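You operate a simulated robot arm through the tools that you are given. There is no shell and no other tool. Be economical: measure what you need, move in short steps, check, and stop when the job is done.

Carry out the task below with a simulated robot arm. There is one attempt and no reset: what you move stays moved.

TASK
Put one of the yoghurt tubs from the top of the small table on top of the beeswax tin.

It is judged by the outcome, as a careful person would: the job done as asked, and still so three seconds after it is handed in. It fails if anything else is knocked over, pushed out of place, dropped, spilled or broken.

THE ROBOT
A 6-joint arm with a two-finger parallel gripper, fixed in place. Base frame: the origin is at the foot of the arm, x ahead of it, y to its left, z up; the work surface is at about z = 0. Lengths are in mm, angles in degrees, forces in N, time in s.
With the tool pointing down near the work surface it reaches from about 140 to 580 mm from the base axis. Its first joint turns from -66.0 to 66.0 degrees. Payload 2.1 kg.
Tool frame: the origin (TCP) lies between the finger pads and is the grasp point; the fingertips stand 30 mm ahead of it; z points along the fingers, y is the line along which they close. The gripper opens to 94 mm. The fingers are 28 mm wide and 10 mm thick; the gripper's body (50 by 96 mm) begins 55 mm behind the TCP.
Orientation is that of the tool frame in the base frame, as [roll, pitch, yaw] about the fixed x, y, z axes, in that order (R = Rz(yaw) Ry(pitch) Rx(roll)). With the fingers straight down and closing along the base's y, the tool's x points along the base's -x, its y along +y and its z along -z.

THE INTERFACE
- The arm moves only by the tool arm_command. Its argument "steps" is a list of rows, each a list of 7 numbers: the shift along the tool's x, y, z in mm, then the turn, a rotation vector about the tool's x, y, z in degrees, then the closure, from 0 (fully open) to 1 (shut). In form: [[x, y, z, rx, ry, rz, claw], ...]. A call has 1 to 10 rows; each row shifts and turns the commanded pose from where the row before left it, along the tool's axes as they then stand. A row lasts 0.2 s, in which the tool goes at most 50 mm and 8.6 degrees; a call with a longer step from one row to the next is refused whole, and so is a gripper value outside its range. A pose out of reach is approached as far as the arm can. The call stops where the force on the tool passes 40 N (or 10 N more than at its start, if that is more) or the arm is blocked; 0.2 s more then pass. The fingers move at their own pace (about 72 mm/s each) and stop on an object; they squeeze with about 22 N. The grip force told is the motor's: it shows also when the fingers shut on nothing. Time passes only in rows, and 0.2 s behind the last, so rows that do not move let the fingers close. It gives the time, the measured TCP pose, the force on the tool (base axes), the opening and the grip force at its end, in the units of the frame above (readings bear some noise).
- Cameras (640 x 400 px; columns grow to the right, rows downward): "scene" is fixed at [57.4, -389.4, 493.7]; the picture's right is [0.74, -0.67, 0.00], its down [-0.40, -0.45, -0.80] and it looks along [0.53, 0.59, -0.60] (base axes); focal length 231 px, centre (320, 200). "wrist" rides on the gripper at [-37, 0, -58] in the tool frame; the picture's right is [0.00, -1.00, 0.00], its down [0.97, 0.00, -0.24] and it looks along [0.24, 0.00, 0.97] (tool axes); focal length 218 px, centre (320, 200).
- get_image(camera): a new picture of that camera. No time passes.
- probe_pixels(camera, pixels): for up to 12 pixels [column, row] of the newest picture of that camera ("zoom" is the newest enlarged one), the place [x, y, z] in the base frame of the surface seen there, good to about 2 mm, but the place of the scene camera against the robot may be out by one fixed shift of up to 25 mm in any direction. No time passes.
- zoom(camera, box): a new picture of the part [left, top, right, bottom] of that camera's present view, enlarged. No time passes.
- finish_job(): hands the job in; it is judged then, once.

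Work in short steps. Measure before you move; look again where a grasp or a placing could have gone wrong, and mend it. You have 60 turns and 30 pictures in all, the two below and enlarged ones among them. Open the gripper and draw the arm clear of the work before you hand the job in, unless the task says otherwise; then end with one line.

The tools are called after "Request:" as a command line: name --pt "numbers of a row" for each row, then --argument value for the rest, lists and objects as JSON in quotes. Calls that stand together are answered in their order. arm_command: Moves the arm, as the interface text tells. Its arguments: {"type":"object","properties":{"steps":{"type":"array","items":{"type":"array","items":{"type":"number"}}}},"required":["steps"]} The other tools are called the same way: get_image (camera) takes a picture; probe_pixels (camera, pixels) gives the place of the surface under pixels of a picture; zoom (camera, box) takes an enlarged picture of a part of a camera's view; finish_job () hands the job in.

At the start:

```text
time_s: 0.0
tool_pos: [298.0, -142.7, 324.1]
orientation: [-180.0, 0.2, 180.0]
contact_force: [0.3, 0.0, 0.0]
gripper_width: 94.1
grip_force: 0.1
```

scene: 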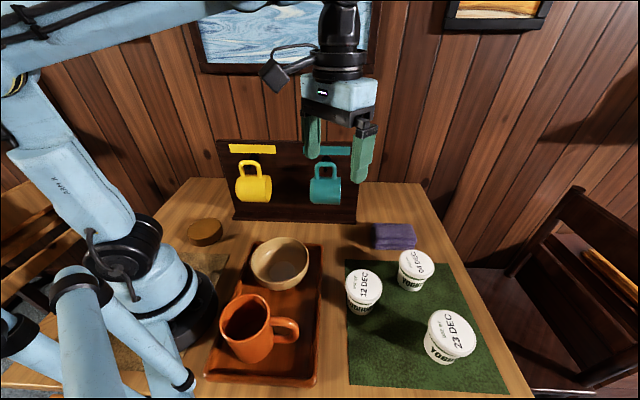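
wrist: 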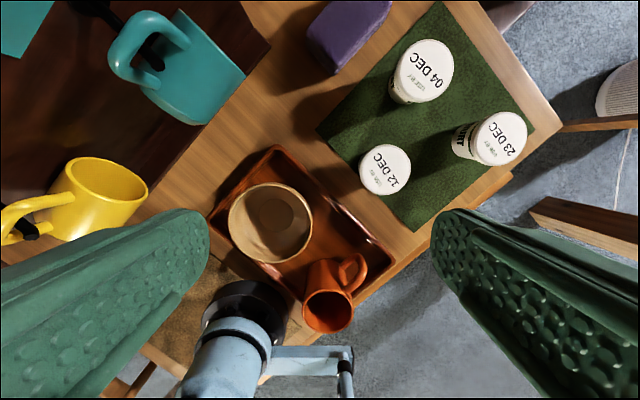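

I see three tubs on the green mat and a round brown item near (205,232) that may be the beeswax tin. I'll zoom in on both and probe them.

Request:
zoom --camera "scene" --box '[160, 200, 260, 262]'

Request:
zoom --camera "scene" --box '[330, 210, 510, 390]'

Request:
probe_pixels --camera "scene" --pixels '[[205, 225], [190, 226], [220, 226], [205, 240], [205, 249], [417, 262], [365, 286], [452, 332], [280, 255], [395, 235], [230, 255]]'

Request:
probe_pixels --camera "wrist" --pixels '[[425, 70], [384, 170], [500, 138], [384, 145], [384, 192], [362, 170], [410, 170], [440, 150], [400, 210], [270, 222]]'

```text
6.40 times, centred on (210, 231) of scene
```

zoom: 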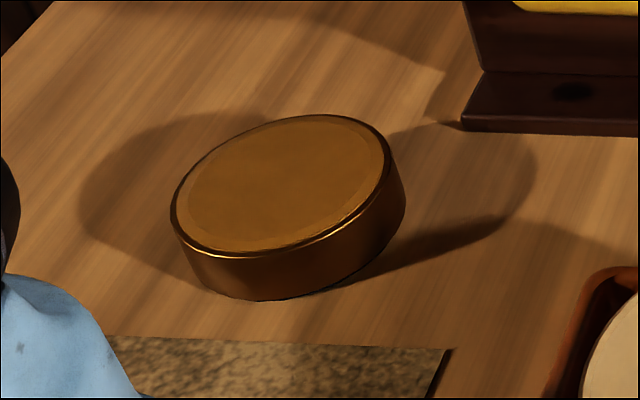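

```text
2.22 times, centred on (420, 300) of scene
```

zoom: 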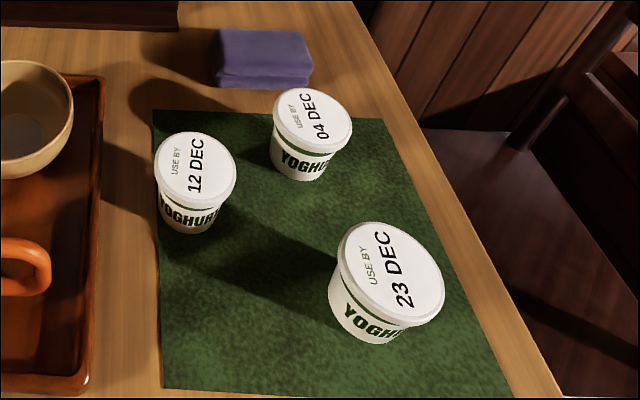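

```text
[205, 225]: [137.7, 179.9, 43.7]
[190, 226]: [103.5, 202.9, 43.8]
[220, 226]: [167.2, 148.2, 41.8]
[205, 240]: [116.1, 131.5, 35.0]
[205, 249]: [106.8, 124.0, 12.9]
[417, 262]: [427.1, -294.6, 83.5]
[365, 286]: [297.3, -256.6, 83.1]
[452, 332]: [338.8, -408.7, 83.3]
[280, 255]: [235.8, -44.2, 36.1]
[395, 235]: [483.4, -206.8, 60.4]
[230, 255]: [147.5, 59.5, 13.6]
```

```text
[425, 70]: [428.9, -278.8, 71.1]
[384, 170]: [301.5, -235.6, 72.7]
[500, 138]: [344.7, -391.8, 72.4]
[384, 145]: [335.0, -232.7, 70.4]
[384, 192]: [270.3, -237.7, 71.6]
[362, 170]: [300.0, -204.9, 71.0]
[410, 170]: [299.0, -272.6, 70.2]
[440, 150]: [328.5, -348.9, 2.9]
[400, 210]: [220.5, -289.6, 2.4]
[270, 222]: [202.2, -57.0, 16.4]
```

Before moving I need the heights of the rack and mugs, the tray rim, and the tin's rim points.

Request:
probe_pixels --camera "scene" --pixels '[[222, 143], [355, 146], [250, 170], [325, 170], [242, 160], [320, 160], [240, 215], [350, 218], [318, 300], [322, 250], [250, 310], [290, 320]]'

Request:
probe_pixels --camera "wrist" --pixels '[[372, 40], [340, 20], [275, 150], [345, 225], [382, 265], [326, 325], [100, 180], [190, 60], [395, 95], [455, 75], [413, 40]]'

```text
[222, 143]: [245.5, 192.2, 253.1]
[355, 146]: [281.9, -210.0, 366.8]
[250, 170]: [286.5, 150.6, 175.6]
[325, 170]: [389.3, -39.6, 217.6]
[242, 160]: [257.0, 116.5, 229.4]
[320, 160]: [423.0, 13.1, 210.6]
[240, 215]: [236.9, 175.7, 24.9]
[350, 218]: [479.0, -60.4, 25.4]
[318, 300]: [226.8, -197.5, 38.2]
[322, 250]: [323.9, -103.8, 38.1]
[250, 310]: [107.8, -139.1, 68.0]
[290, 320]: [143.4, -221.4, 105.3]
```

```text
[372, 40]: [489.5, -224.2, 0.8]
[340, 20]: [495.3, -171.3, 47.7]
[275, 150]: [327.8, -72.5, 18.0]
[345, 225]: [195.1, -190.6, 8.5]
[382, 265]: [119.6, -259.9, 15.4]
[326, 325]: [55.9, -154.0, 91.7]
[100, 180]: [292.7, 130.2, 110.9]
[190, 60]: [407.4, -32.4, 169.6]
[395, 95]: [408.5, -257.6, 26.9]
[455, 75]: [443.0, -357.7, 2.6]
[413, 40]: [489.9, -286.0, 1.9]
```

The rack top is at about z 250 and my fingertips are at about 294. I'll move the empty gripper at this height to (190,150) so the wrist camera can measure the tin.

Request:
arm_command --pt "15.5 42 0 0 0 0 0" --pt "15.5 42 0 0 0 0 0" --pt "15.5 42 0 0 0 0 0" --pt "15.5 42 0 0 0 0 0" --pt "15.5 42 0 0 0 0 0" --pt "15.5 42 0 0 0 0 0" --pt "15 41 0 0 0 0 0" --pt "0 0 0 0 0 0 0"

Request:
get_image --camera "wrist"

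```text
time_s: 1.8
tool_pos: [187.5, 150.3, 323.1]
orientation: [179.9, 0.1, -179.9]
contact_force: [-0.7, 0.6, -0.4]
gripper_width: 94.3
grip_force: 0.0
```

```text
25 pictures are left
```

wrist: 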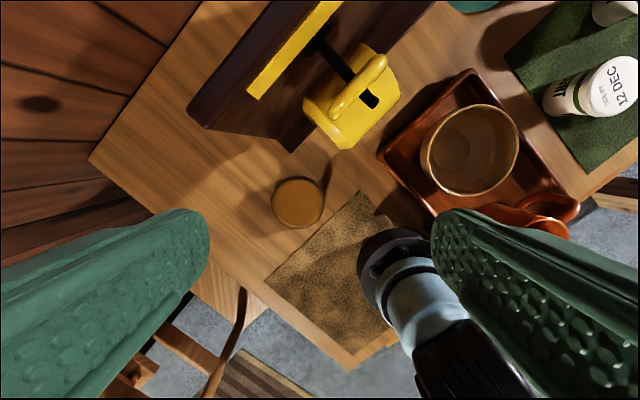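

The tin is at about (298,202), with nothing on its lid. I'll probe its rim and the yellow mug and rack nearby.

Request:
probe_pixels --camera "wrist" --pixels '[[298, 202], [274, 202], [321, 202], [298, 181], [298, 222], [345, 145], [320, 122], [335, 113], [383, 60], [190, 125], [290, 150], [390, 100]]'

Request:
zoom --camera "wrist" --box '[248, 170, 348, 233]'

```text
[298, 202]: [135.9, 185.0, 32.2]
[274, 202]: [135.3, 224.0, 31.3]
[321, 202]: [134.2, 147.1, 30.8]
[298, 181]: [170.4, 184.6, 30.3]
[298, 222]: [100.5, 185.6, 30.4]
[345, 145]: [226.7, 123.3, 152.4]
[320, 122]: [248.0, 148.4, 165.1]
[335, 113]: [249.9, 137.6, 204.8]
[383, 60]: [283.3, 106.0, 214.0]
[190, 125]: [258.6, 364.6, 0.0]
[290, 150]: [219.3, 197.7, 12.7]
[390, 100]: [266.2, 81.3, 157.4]
```

```text
6.35 times, centred on (298, 202) of wrist
```

zoom: 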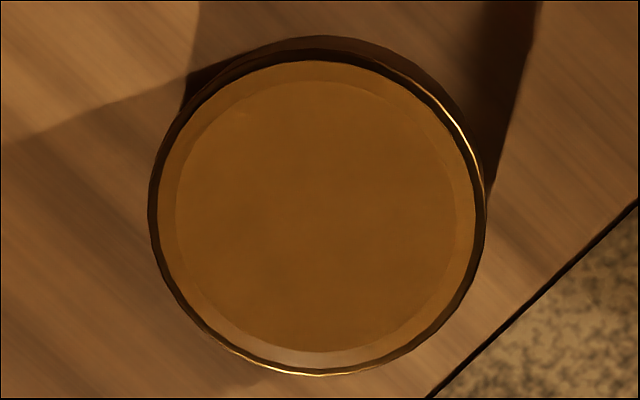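

The tin's top centre is about (132,185.5), z 31, radius about 41. Next I go back to a hover above the 12 DEC tub at about (301,-238).

Request:
arm_command --pt "-12.6 -43.1 0 0 0 0 0" --pt "-12.6 -43.1 0 0 0 0 0" --pt "-12.6 -43.1 0 0 0 0 0" --pt "-12.6 -43.1 0 0 0 0 0" --pt "-12.6 -43.1 0 0 0 0 0" --pt "-12.6 -43.1 0 0 0 0 0" --pt "-12.6 -43.1 0 0 0 0 0" --pt "-12.6 -43.1 40 0 0 0 0" --pt "-12.6 -43.1 45 0 0 0 0" --pt "0 0 40 0 0 0 0"

Request:
get_image --camera "wrist"

```text
refused: row 8 steps farther than a row can; nothing moved
```

```text
23 pictures are left
```

wrist: 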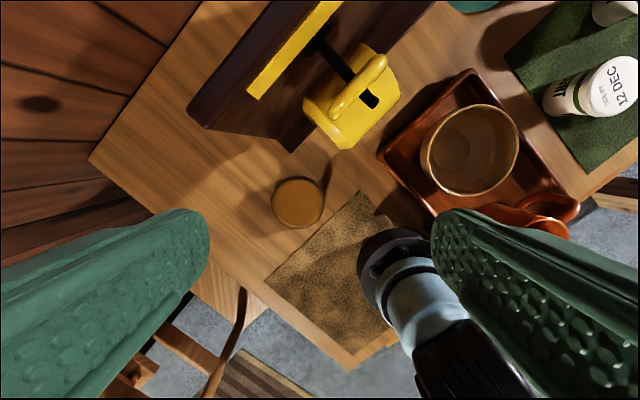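

That call was refused because row 8 stepped too far. I'll do the lateral move first, then the descent.

Request:
arm_command --pt "-12.6 -43.1 0 0 0 0 0" --pt "-12.6 -43.1 0 0 0 0 0" --pt "-12.6 -43.1 0 0 0 0 0" --pt "-12.6 -43.1 0 0 0 0 0" --pt "-12.6 -43.1 0 0 0 0 0" --pt "-12.6 -43.1 0 0 0 0 0" --pt "-12.6 -43.1 0 0 0 0 0" --pt "-12.6 -43.1 0 0 0 0 0" --pt "-12.6 -43.1 0 0 0 0 0" --pt "0 0 40 0 0 0 0"

Request:
arm_command --pt "0 0 45 0 0 0 0" --pt "0 0 38 0 0 0 0" --pt "0 0 0 0 0 0 0"

Request:
get_image --camera "wrist"

```text
time_s: 4.0
tool_pos: [302.4, -240.8, 282.7]
orientation: [-180.0, 0.1, -179.9]
contact_force: [-0.4, -0.2, -0.4]
gripper_width: 94.2
grip_force: 0.1
```

```text
time_s: 4.8
tool_pos: [302.8, -238.8, 199.1]
orientation: [-180.0, 0.2, 179.9]
contact_force: [0.1, 0.1, -0.1]
gripper_width: 94.1
grip_force: 0.1
```

```text
22 pictures are left
```

wrist: 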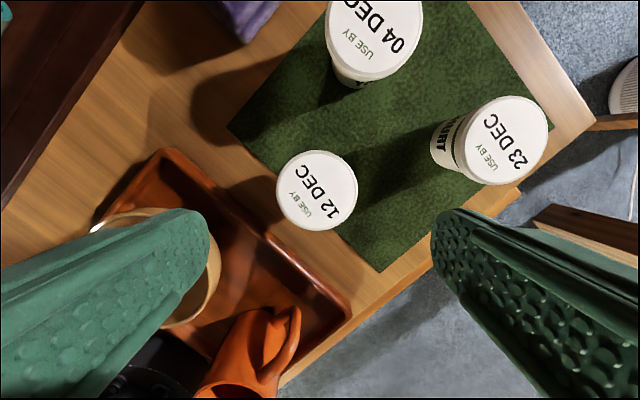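

The lid spans columns 276–358 and rows 150–231. I'll probe its centre and edges.

Request:
probe_pixels --camera "wrist" --pixels '[[317, 190], [278, 190], [356, 190], [317, 153], [317, 228], [300, 225], [350, 300], [388, 268], [240, 130]]'

```text
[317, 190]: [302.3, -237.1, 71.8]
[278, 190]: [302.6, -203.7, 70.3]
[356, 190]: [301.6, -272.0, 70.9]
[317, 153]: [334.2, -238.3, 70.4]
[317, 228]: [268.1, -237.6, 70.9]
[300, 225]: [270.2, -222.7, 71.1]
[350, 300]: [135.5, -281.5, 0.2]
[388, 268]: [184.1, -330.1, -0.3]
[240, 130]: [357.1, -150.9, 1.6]
```

The lid centre is about (301.3,-238) with a diameter of about 70. I descend to TCP z of about 62 and close.

Request:
arm_command --pt "1.3 0.7 35 0 0 0 0" --pt "0 0 35 0 0 0 0" --pt "0 0 35 0 0 0 0" --pt "0 0 32 0 0 0 0" --pt "0 0 0 0 0 0 0"

Request:
arm_command --pt "0 0 0 0 0 0 0.6" --pt "0 0 0 0 0 0 1" --pt "0 0 0 0 0 0 1" --pt "0 0 0 0 0 0 1"

Request:
get_image --camera "wrist"

```text
time_s: 6.0
tool_pos: [304.5, -238.5, 62.5]
orientation: [-180.0, 0.1, 180.0]
contact_force: [-0.5, -0.4, 0.1]
gripper_width: 94.0
grip_force: 0.1
```

```text
time_s: 7.0
tool_pos: [302.6, -238.4, 62.4]
orientation: [179.9, 0.1, -180.0]
contact_force: [0.6, 0.0, -0.1]
gripper_width: 71.9
grip_force: 22.0
```

```text
21 pictures are left
```

wrist: 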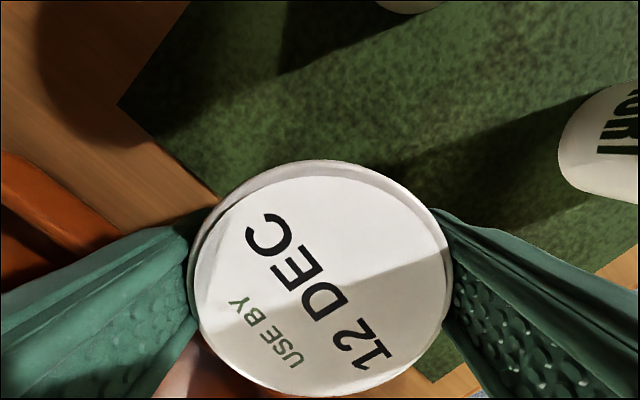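

The fingers hold the lid rim (71.9 mm, 22 N). I lift a little and check.

Request:
arm_command --pt "0 0 -10 0 0 0 1" --pt "0 0 -20 0 0 0 1" --pt "0 0 -20 0 0 0 1" --pt "0 0 0 0 0 0 1"

Request:
get_image --camera "scene"

Request:
get_image --camera "wrist"

```text
time_s: 8.0
tool_pos: [300.4, -237.8, 113.3]
orientation: [180.0, 0.0, -180.0]
contact_force: [0.6, -0.2, -1.4]
gripper_width: 71.9
grip_force: 21.7
```

```text
20 pictures are left
```

scene: 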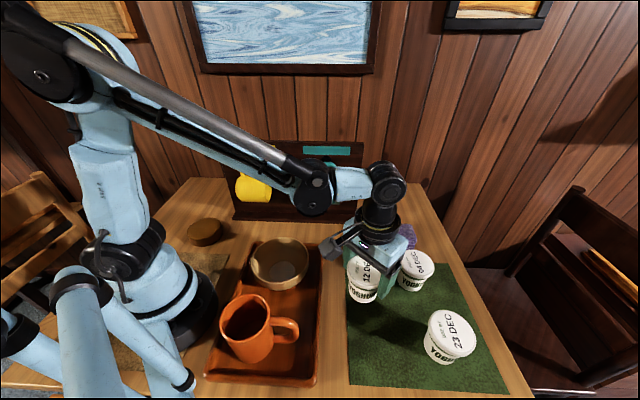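

```text
19 pictures are left
```

wrist: 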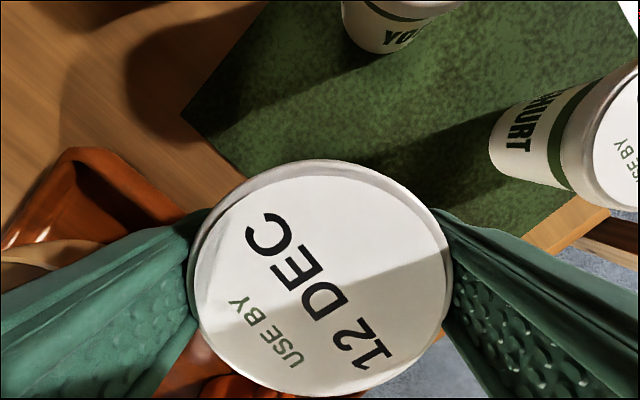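

The tub came up level. I lift to z of about 323, as on the earlier clear path.

Request:
arm_command --pt "0 0 -35 0 0 0 1" --pt "0 0 -35 0 0 0 1" --pt "0 0 -35 0 0 0 1" --pt "0 0 -35 0 0 0 1" --pt "0 0 -35 0 0 0 1" --pt "0 0 -35 0 0 0 1" --pt "0 0 0 0 0 0 1"

Request:
zoom --camera "scene" --box '[280, 80, 440, 200]'

```text
time_s: 9.6
tool_pos: [300.8, -238.5, 324.2]
orientation: [179.9, 0.1, 180.0]
contact_force: [-0.2, 0.6, -1.9]
gripper_width: 71.6
grip_force: 22.1
```

```text
3.33 times, centred on (360, 140) of scene
```

zoom: 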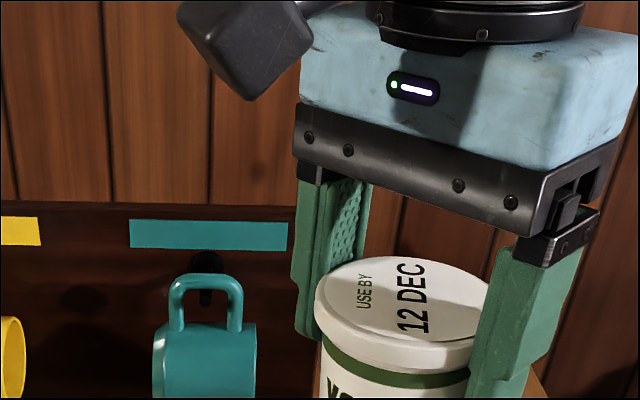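

The whole tub is held. I carry it to above the tin at (132,185.5).

Request:
arm_command --pt "16.9 42.4 0 0 0 0 1" --pt "16.9 42.4 0 0 0 0 1" --pt "16.9 42.4 0 0 0 0 1" --pt "16.9 42.4 0 0 0 0 1" --pt "16.9 42.4 0 0 0 0 1" --pt "16.9 42.4 0 0 0 0 1" --pt "16.9 42.4 0 0 0 0 1" --pt "16.9 42.4 0 0 0 0 1" --pt "16.9 42.4 0 0 0 0 1" --pt "16.9 42.4 0 0 0 0 1"

Request:
arm_command --pt "0 0 0 0 0 0 1"

Request:
get_image --camera "wrist"

Request:
get_image --camera "scene"

```text
time_s: 11.8
tool_pos: [130.0, 184.9, 325.2]
orientation: [-180.0, 0.1, -180.0]
contact_force: [0.7, 0.1, -2.3]
gripper_width: 71.7
grip_force: 21.7
```

```text
time_s: 12.2
tool_pos: [131.1, 184.5, 325.3]
orientation: [-180.0, 0.1, 180.0]
contact_force: [-0.3, -0.5, -1.4]
gripper_width: 71.4
grip_force: 22.2
```

```text
17 pictures are left
```

wrist: 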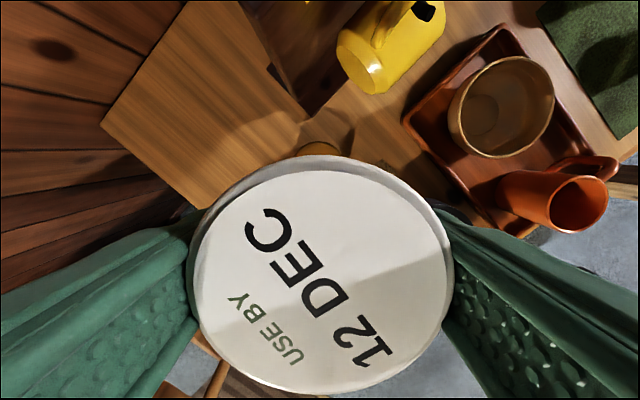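

```text
16 pictures are left
```

scene: 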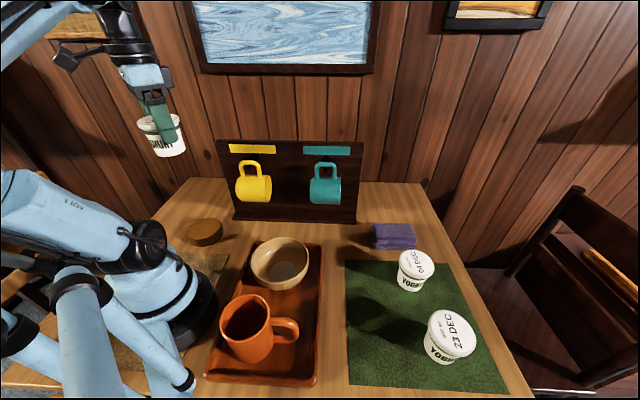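

I'm above the tin. The tub's bottom is about 61 below the TCP, so contact should come at z of about 92. I descend to about 125 and check.

Request:
arm_command --pt "0 0 40 0 0 0 1" --pt "0 0 40 0 0 0 1" --pt "0 0 40 0 0 0 1" --pt "0 0 40 0 0 0 1" --pt "0 0 25 0 0 0 1" --pt "0 0 15 0 0 0 1" --pt "0 0 0 0 0 0 1"

Request:
zoom --camera "scene" --box '[110, 120, 300, 270]'

```text
time_s: 13.8
tool_pos: [132.7, 184.4, 122.4]
orientation: [180.0, 0.1, 179.9]
contact_force: [-0.1, 0.0, -0.8]
gripper_width: 71.5
grip_force: 22.1
```

```text
2.67 times, centred on (205, 195) of scene
```

zoom: 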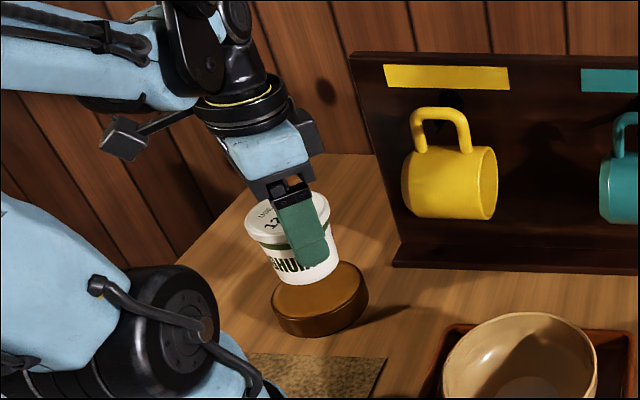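

It's aligned and clear all round. I lower it slowly, watching the force.

Request:
arm_command --pt "0 0 12 0 0 0 1" --pt "0 0 10 0 0 0 1" --pt "0 0 4 0 0 0 1" --pt "0 0 2 0 0 0 1" --pt "0 0 0 0 0 0 1"

Request:
zoom --camera "scene" --box '[160, 170, 260, 262]'

```text
time_s: 15.0
tool_pos: [132.7, 186.2, 95.7]
orientation: [180.0, 0.0, -180.0]
contact_force: [-0.5, -0.8, -1.9]
gripper_width: 71.3
grip_force: 21.8
```

```text
4.35 times, centred on (210, 216) of scene
```

zoom: 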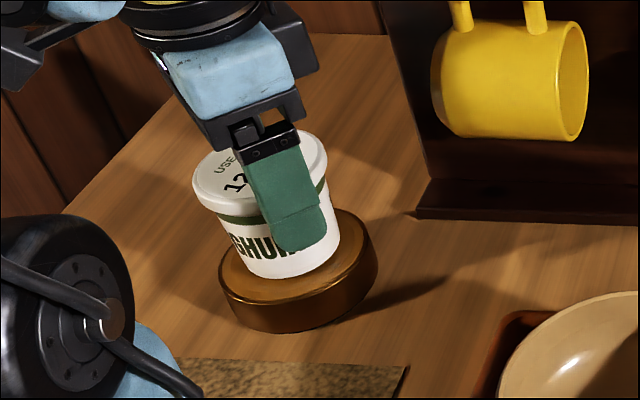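

Not in contact yet (force about -1.9). I continue in 1 mm steps.

Request:
arm_command --pt "0 0 1 0 0 0 1" --pt "0 0 1 0 0 0 1" --pt "0 0 1 0 0 0 1" --pt "0 0 0 0 0 0 1"

```text
time_s: 16.0
tool_pos: [132.3, 186.2, 92.5]
orientation: [179.9, 0.1, -180.0]
contact_force: [-1.5, -1.0, 18.4]
gripper_width: 71.3
grip_force: 21.6
```

Contact shows 18 N upward, so the tub is seated. I back off 0.8 mm to ease the load, then open.

Request:
arm_command --pt "0 0 -0.8 0 0 0 1" --pt "0 0 0 0 0 0 0.15" --pt "0 0 0 0 0 0 0" --pt "0 0 0 0 0 0 0"

Request:
get_image --camera "wrist"

```text
time_s: 17.0
tool_pos: [131.9, 184.9, 94.1]
orientation: [-179.9, 0.1, -180.0]
contact_force: [0.1, -0.4, -0.2]
gripper_width: 94.0
grip_force: 0.1
```

```text
13 pictures are left
```

wrist: 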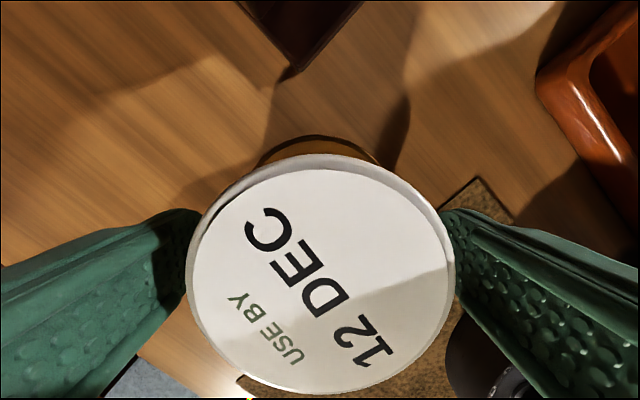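

Released, with the tub standing. I withdraw straight up.

Request:
arm_command --pt "0 0 -15 0 0 0 0" --pt "0 0 -30 0 0 0 0" --pt "0 0 -40 0 0 0 0" --pt "0 0 -45 0 0 0 0" --pt "0 0 -45 0 0 0 0" --pt "0 0 -45 0 0 0 0" --pt "0 0 -10 0 0 0 0"

Request:
arm_command --pt "-16 -42 0 0 0 0 0" --pt "-16 -42 0 0 0 0 0" --pt "-16 -42 0 0 0 0 0" --pt "-16 -42 0 0 0 0 0" --pt "-16 -42 0 0 0 0 0" --pt "0 0 0 0 0 0 0"

Request:
get_image --camera "scene"

Request:
zoom --camera "scene" --box '[160, 170, 260, 262]'

```text
time_s: 18.6
tool_pos: [131.8, 184.3, 323.4]
orientation: [180.0, 0.2, 180.0]
contact_force: [-0.1, 0.7, 0.7]
gripper_width: 94.0
grip_force: 0.0
```

```text
time_s: 20.0
tool_pos: [212.5, -23.8, 322.4]
orientation: [-180.0, 0.1, -179.9]
contact_force: [0.3, 0.2, -0.4]
gripper_width: 94.1
grip_force: 0.1
```

```text
12 pictures are left
```

scene: 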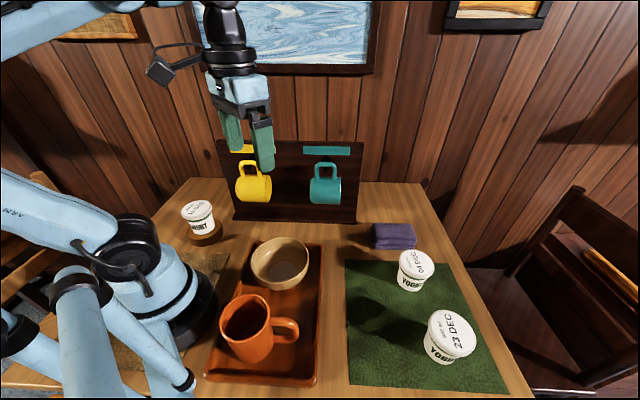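

```text
4.35 times, centred on (210, 216) of scene
```

zoom: 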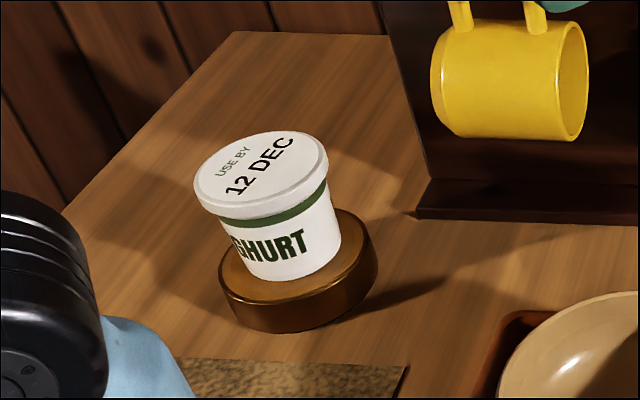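

The tub stands centred on the tin, everything else is undisturbed, and the arm is clear.

Request:
finish_job

```text
The job is handed in.
```

The 12 DEC yoghurt tub is standing upright on top of the beeswax tin, the gripper is open with the arm drawn clear, and the last pictures showed nothing else disturbed.
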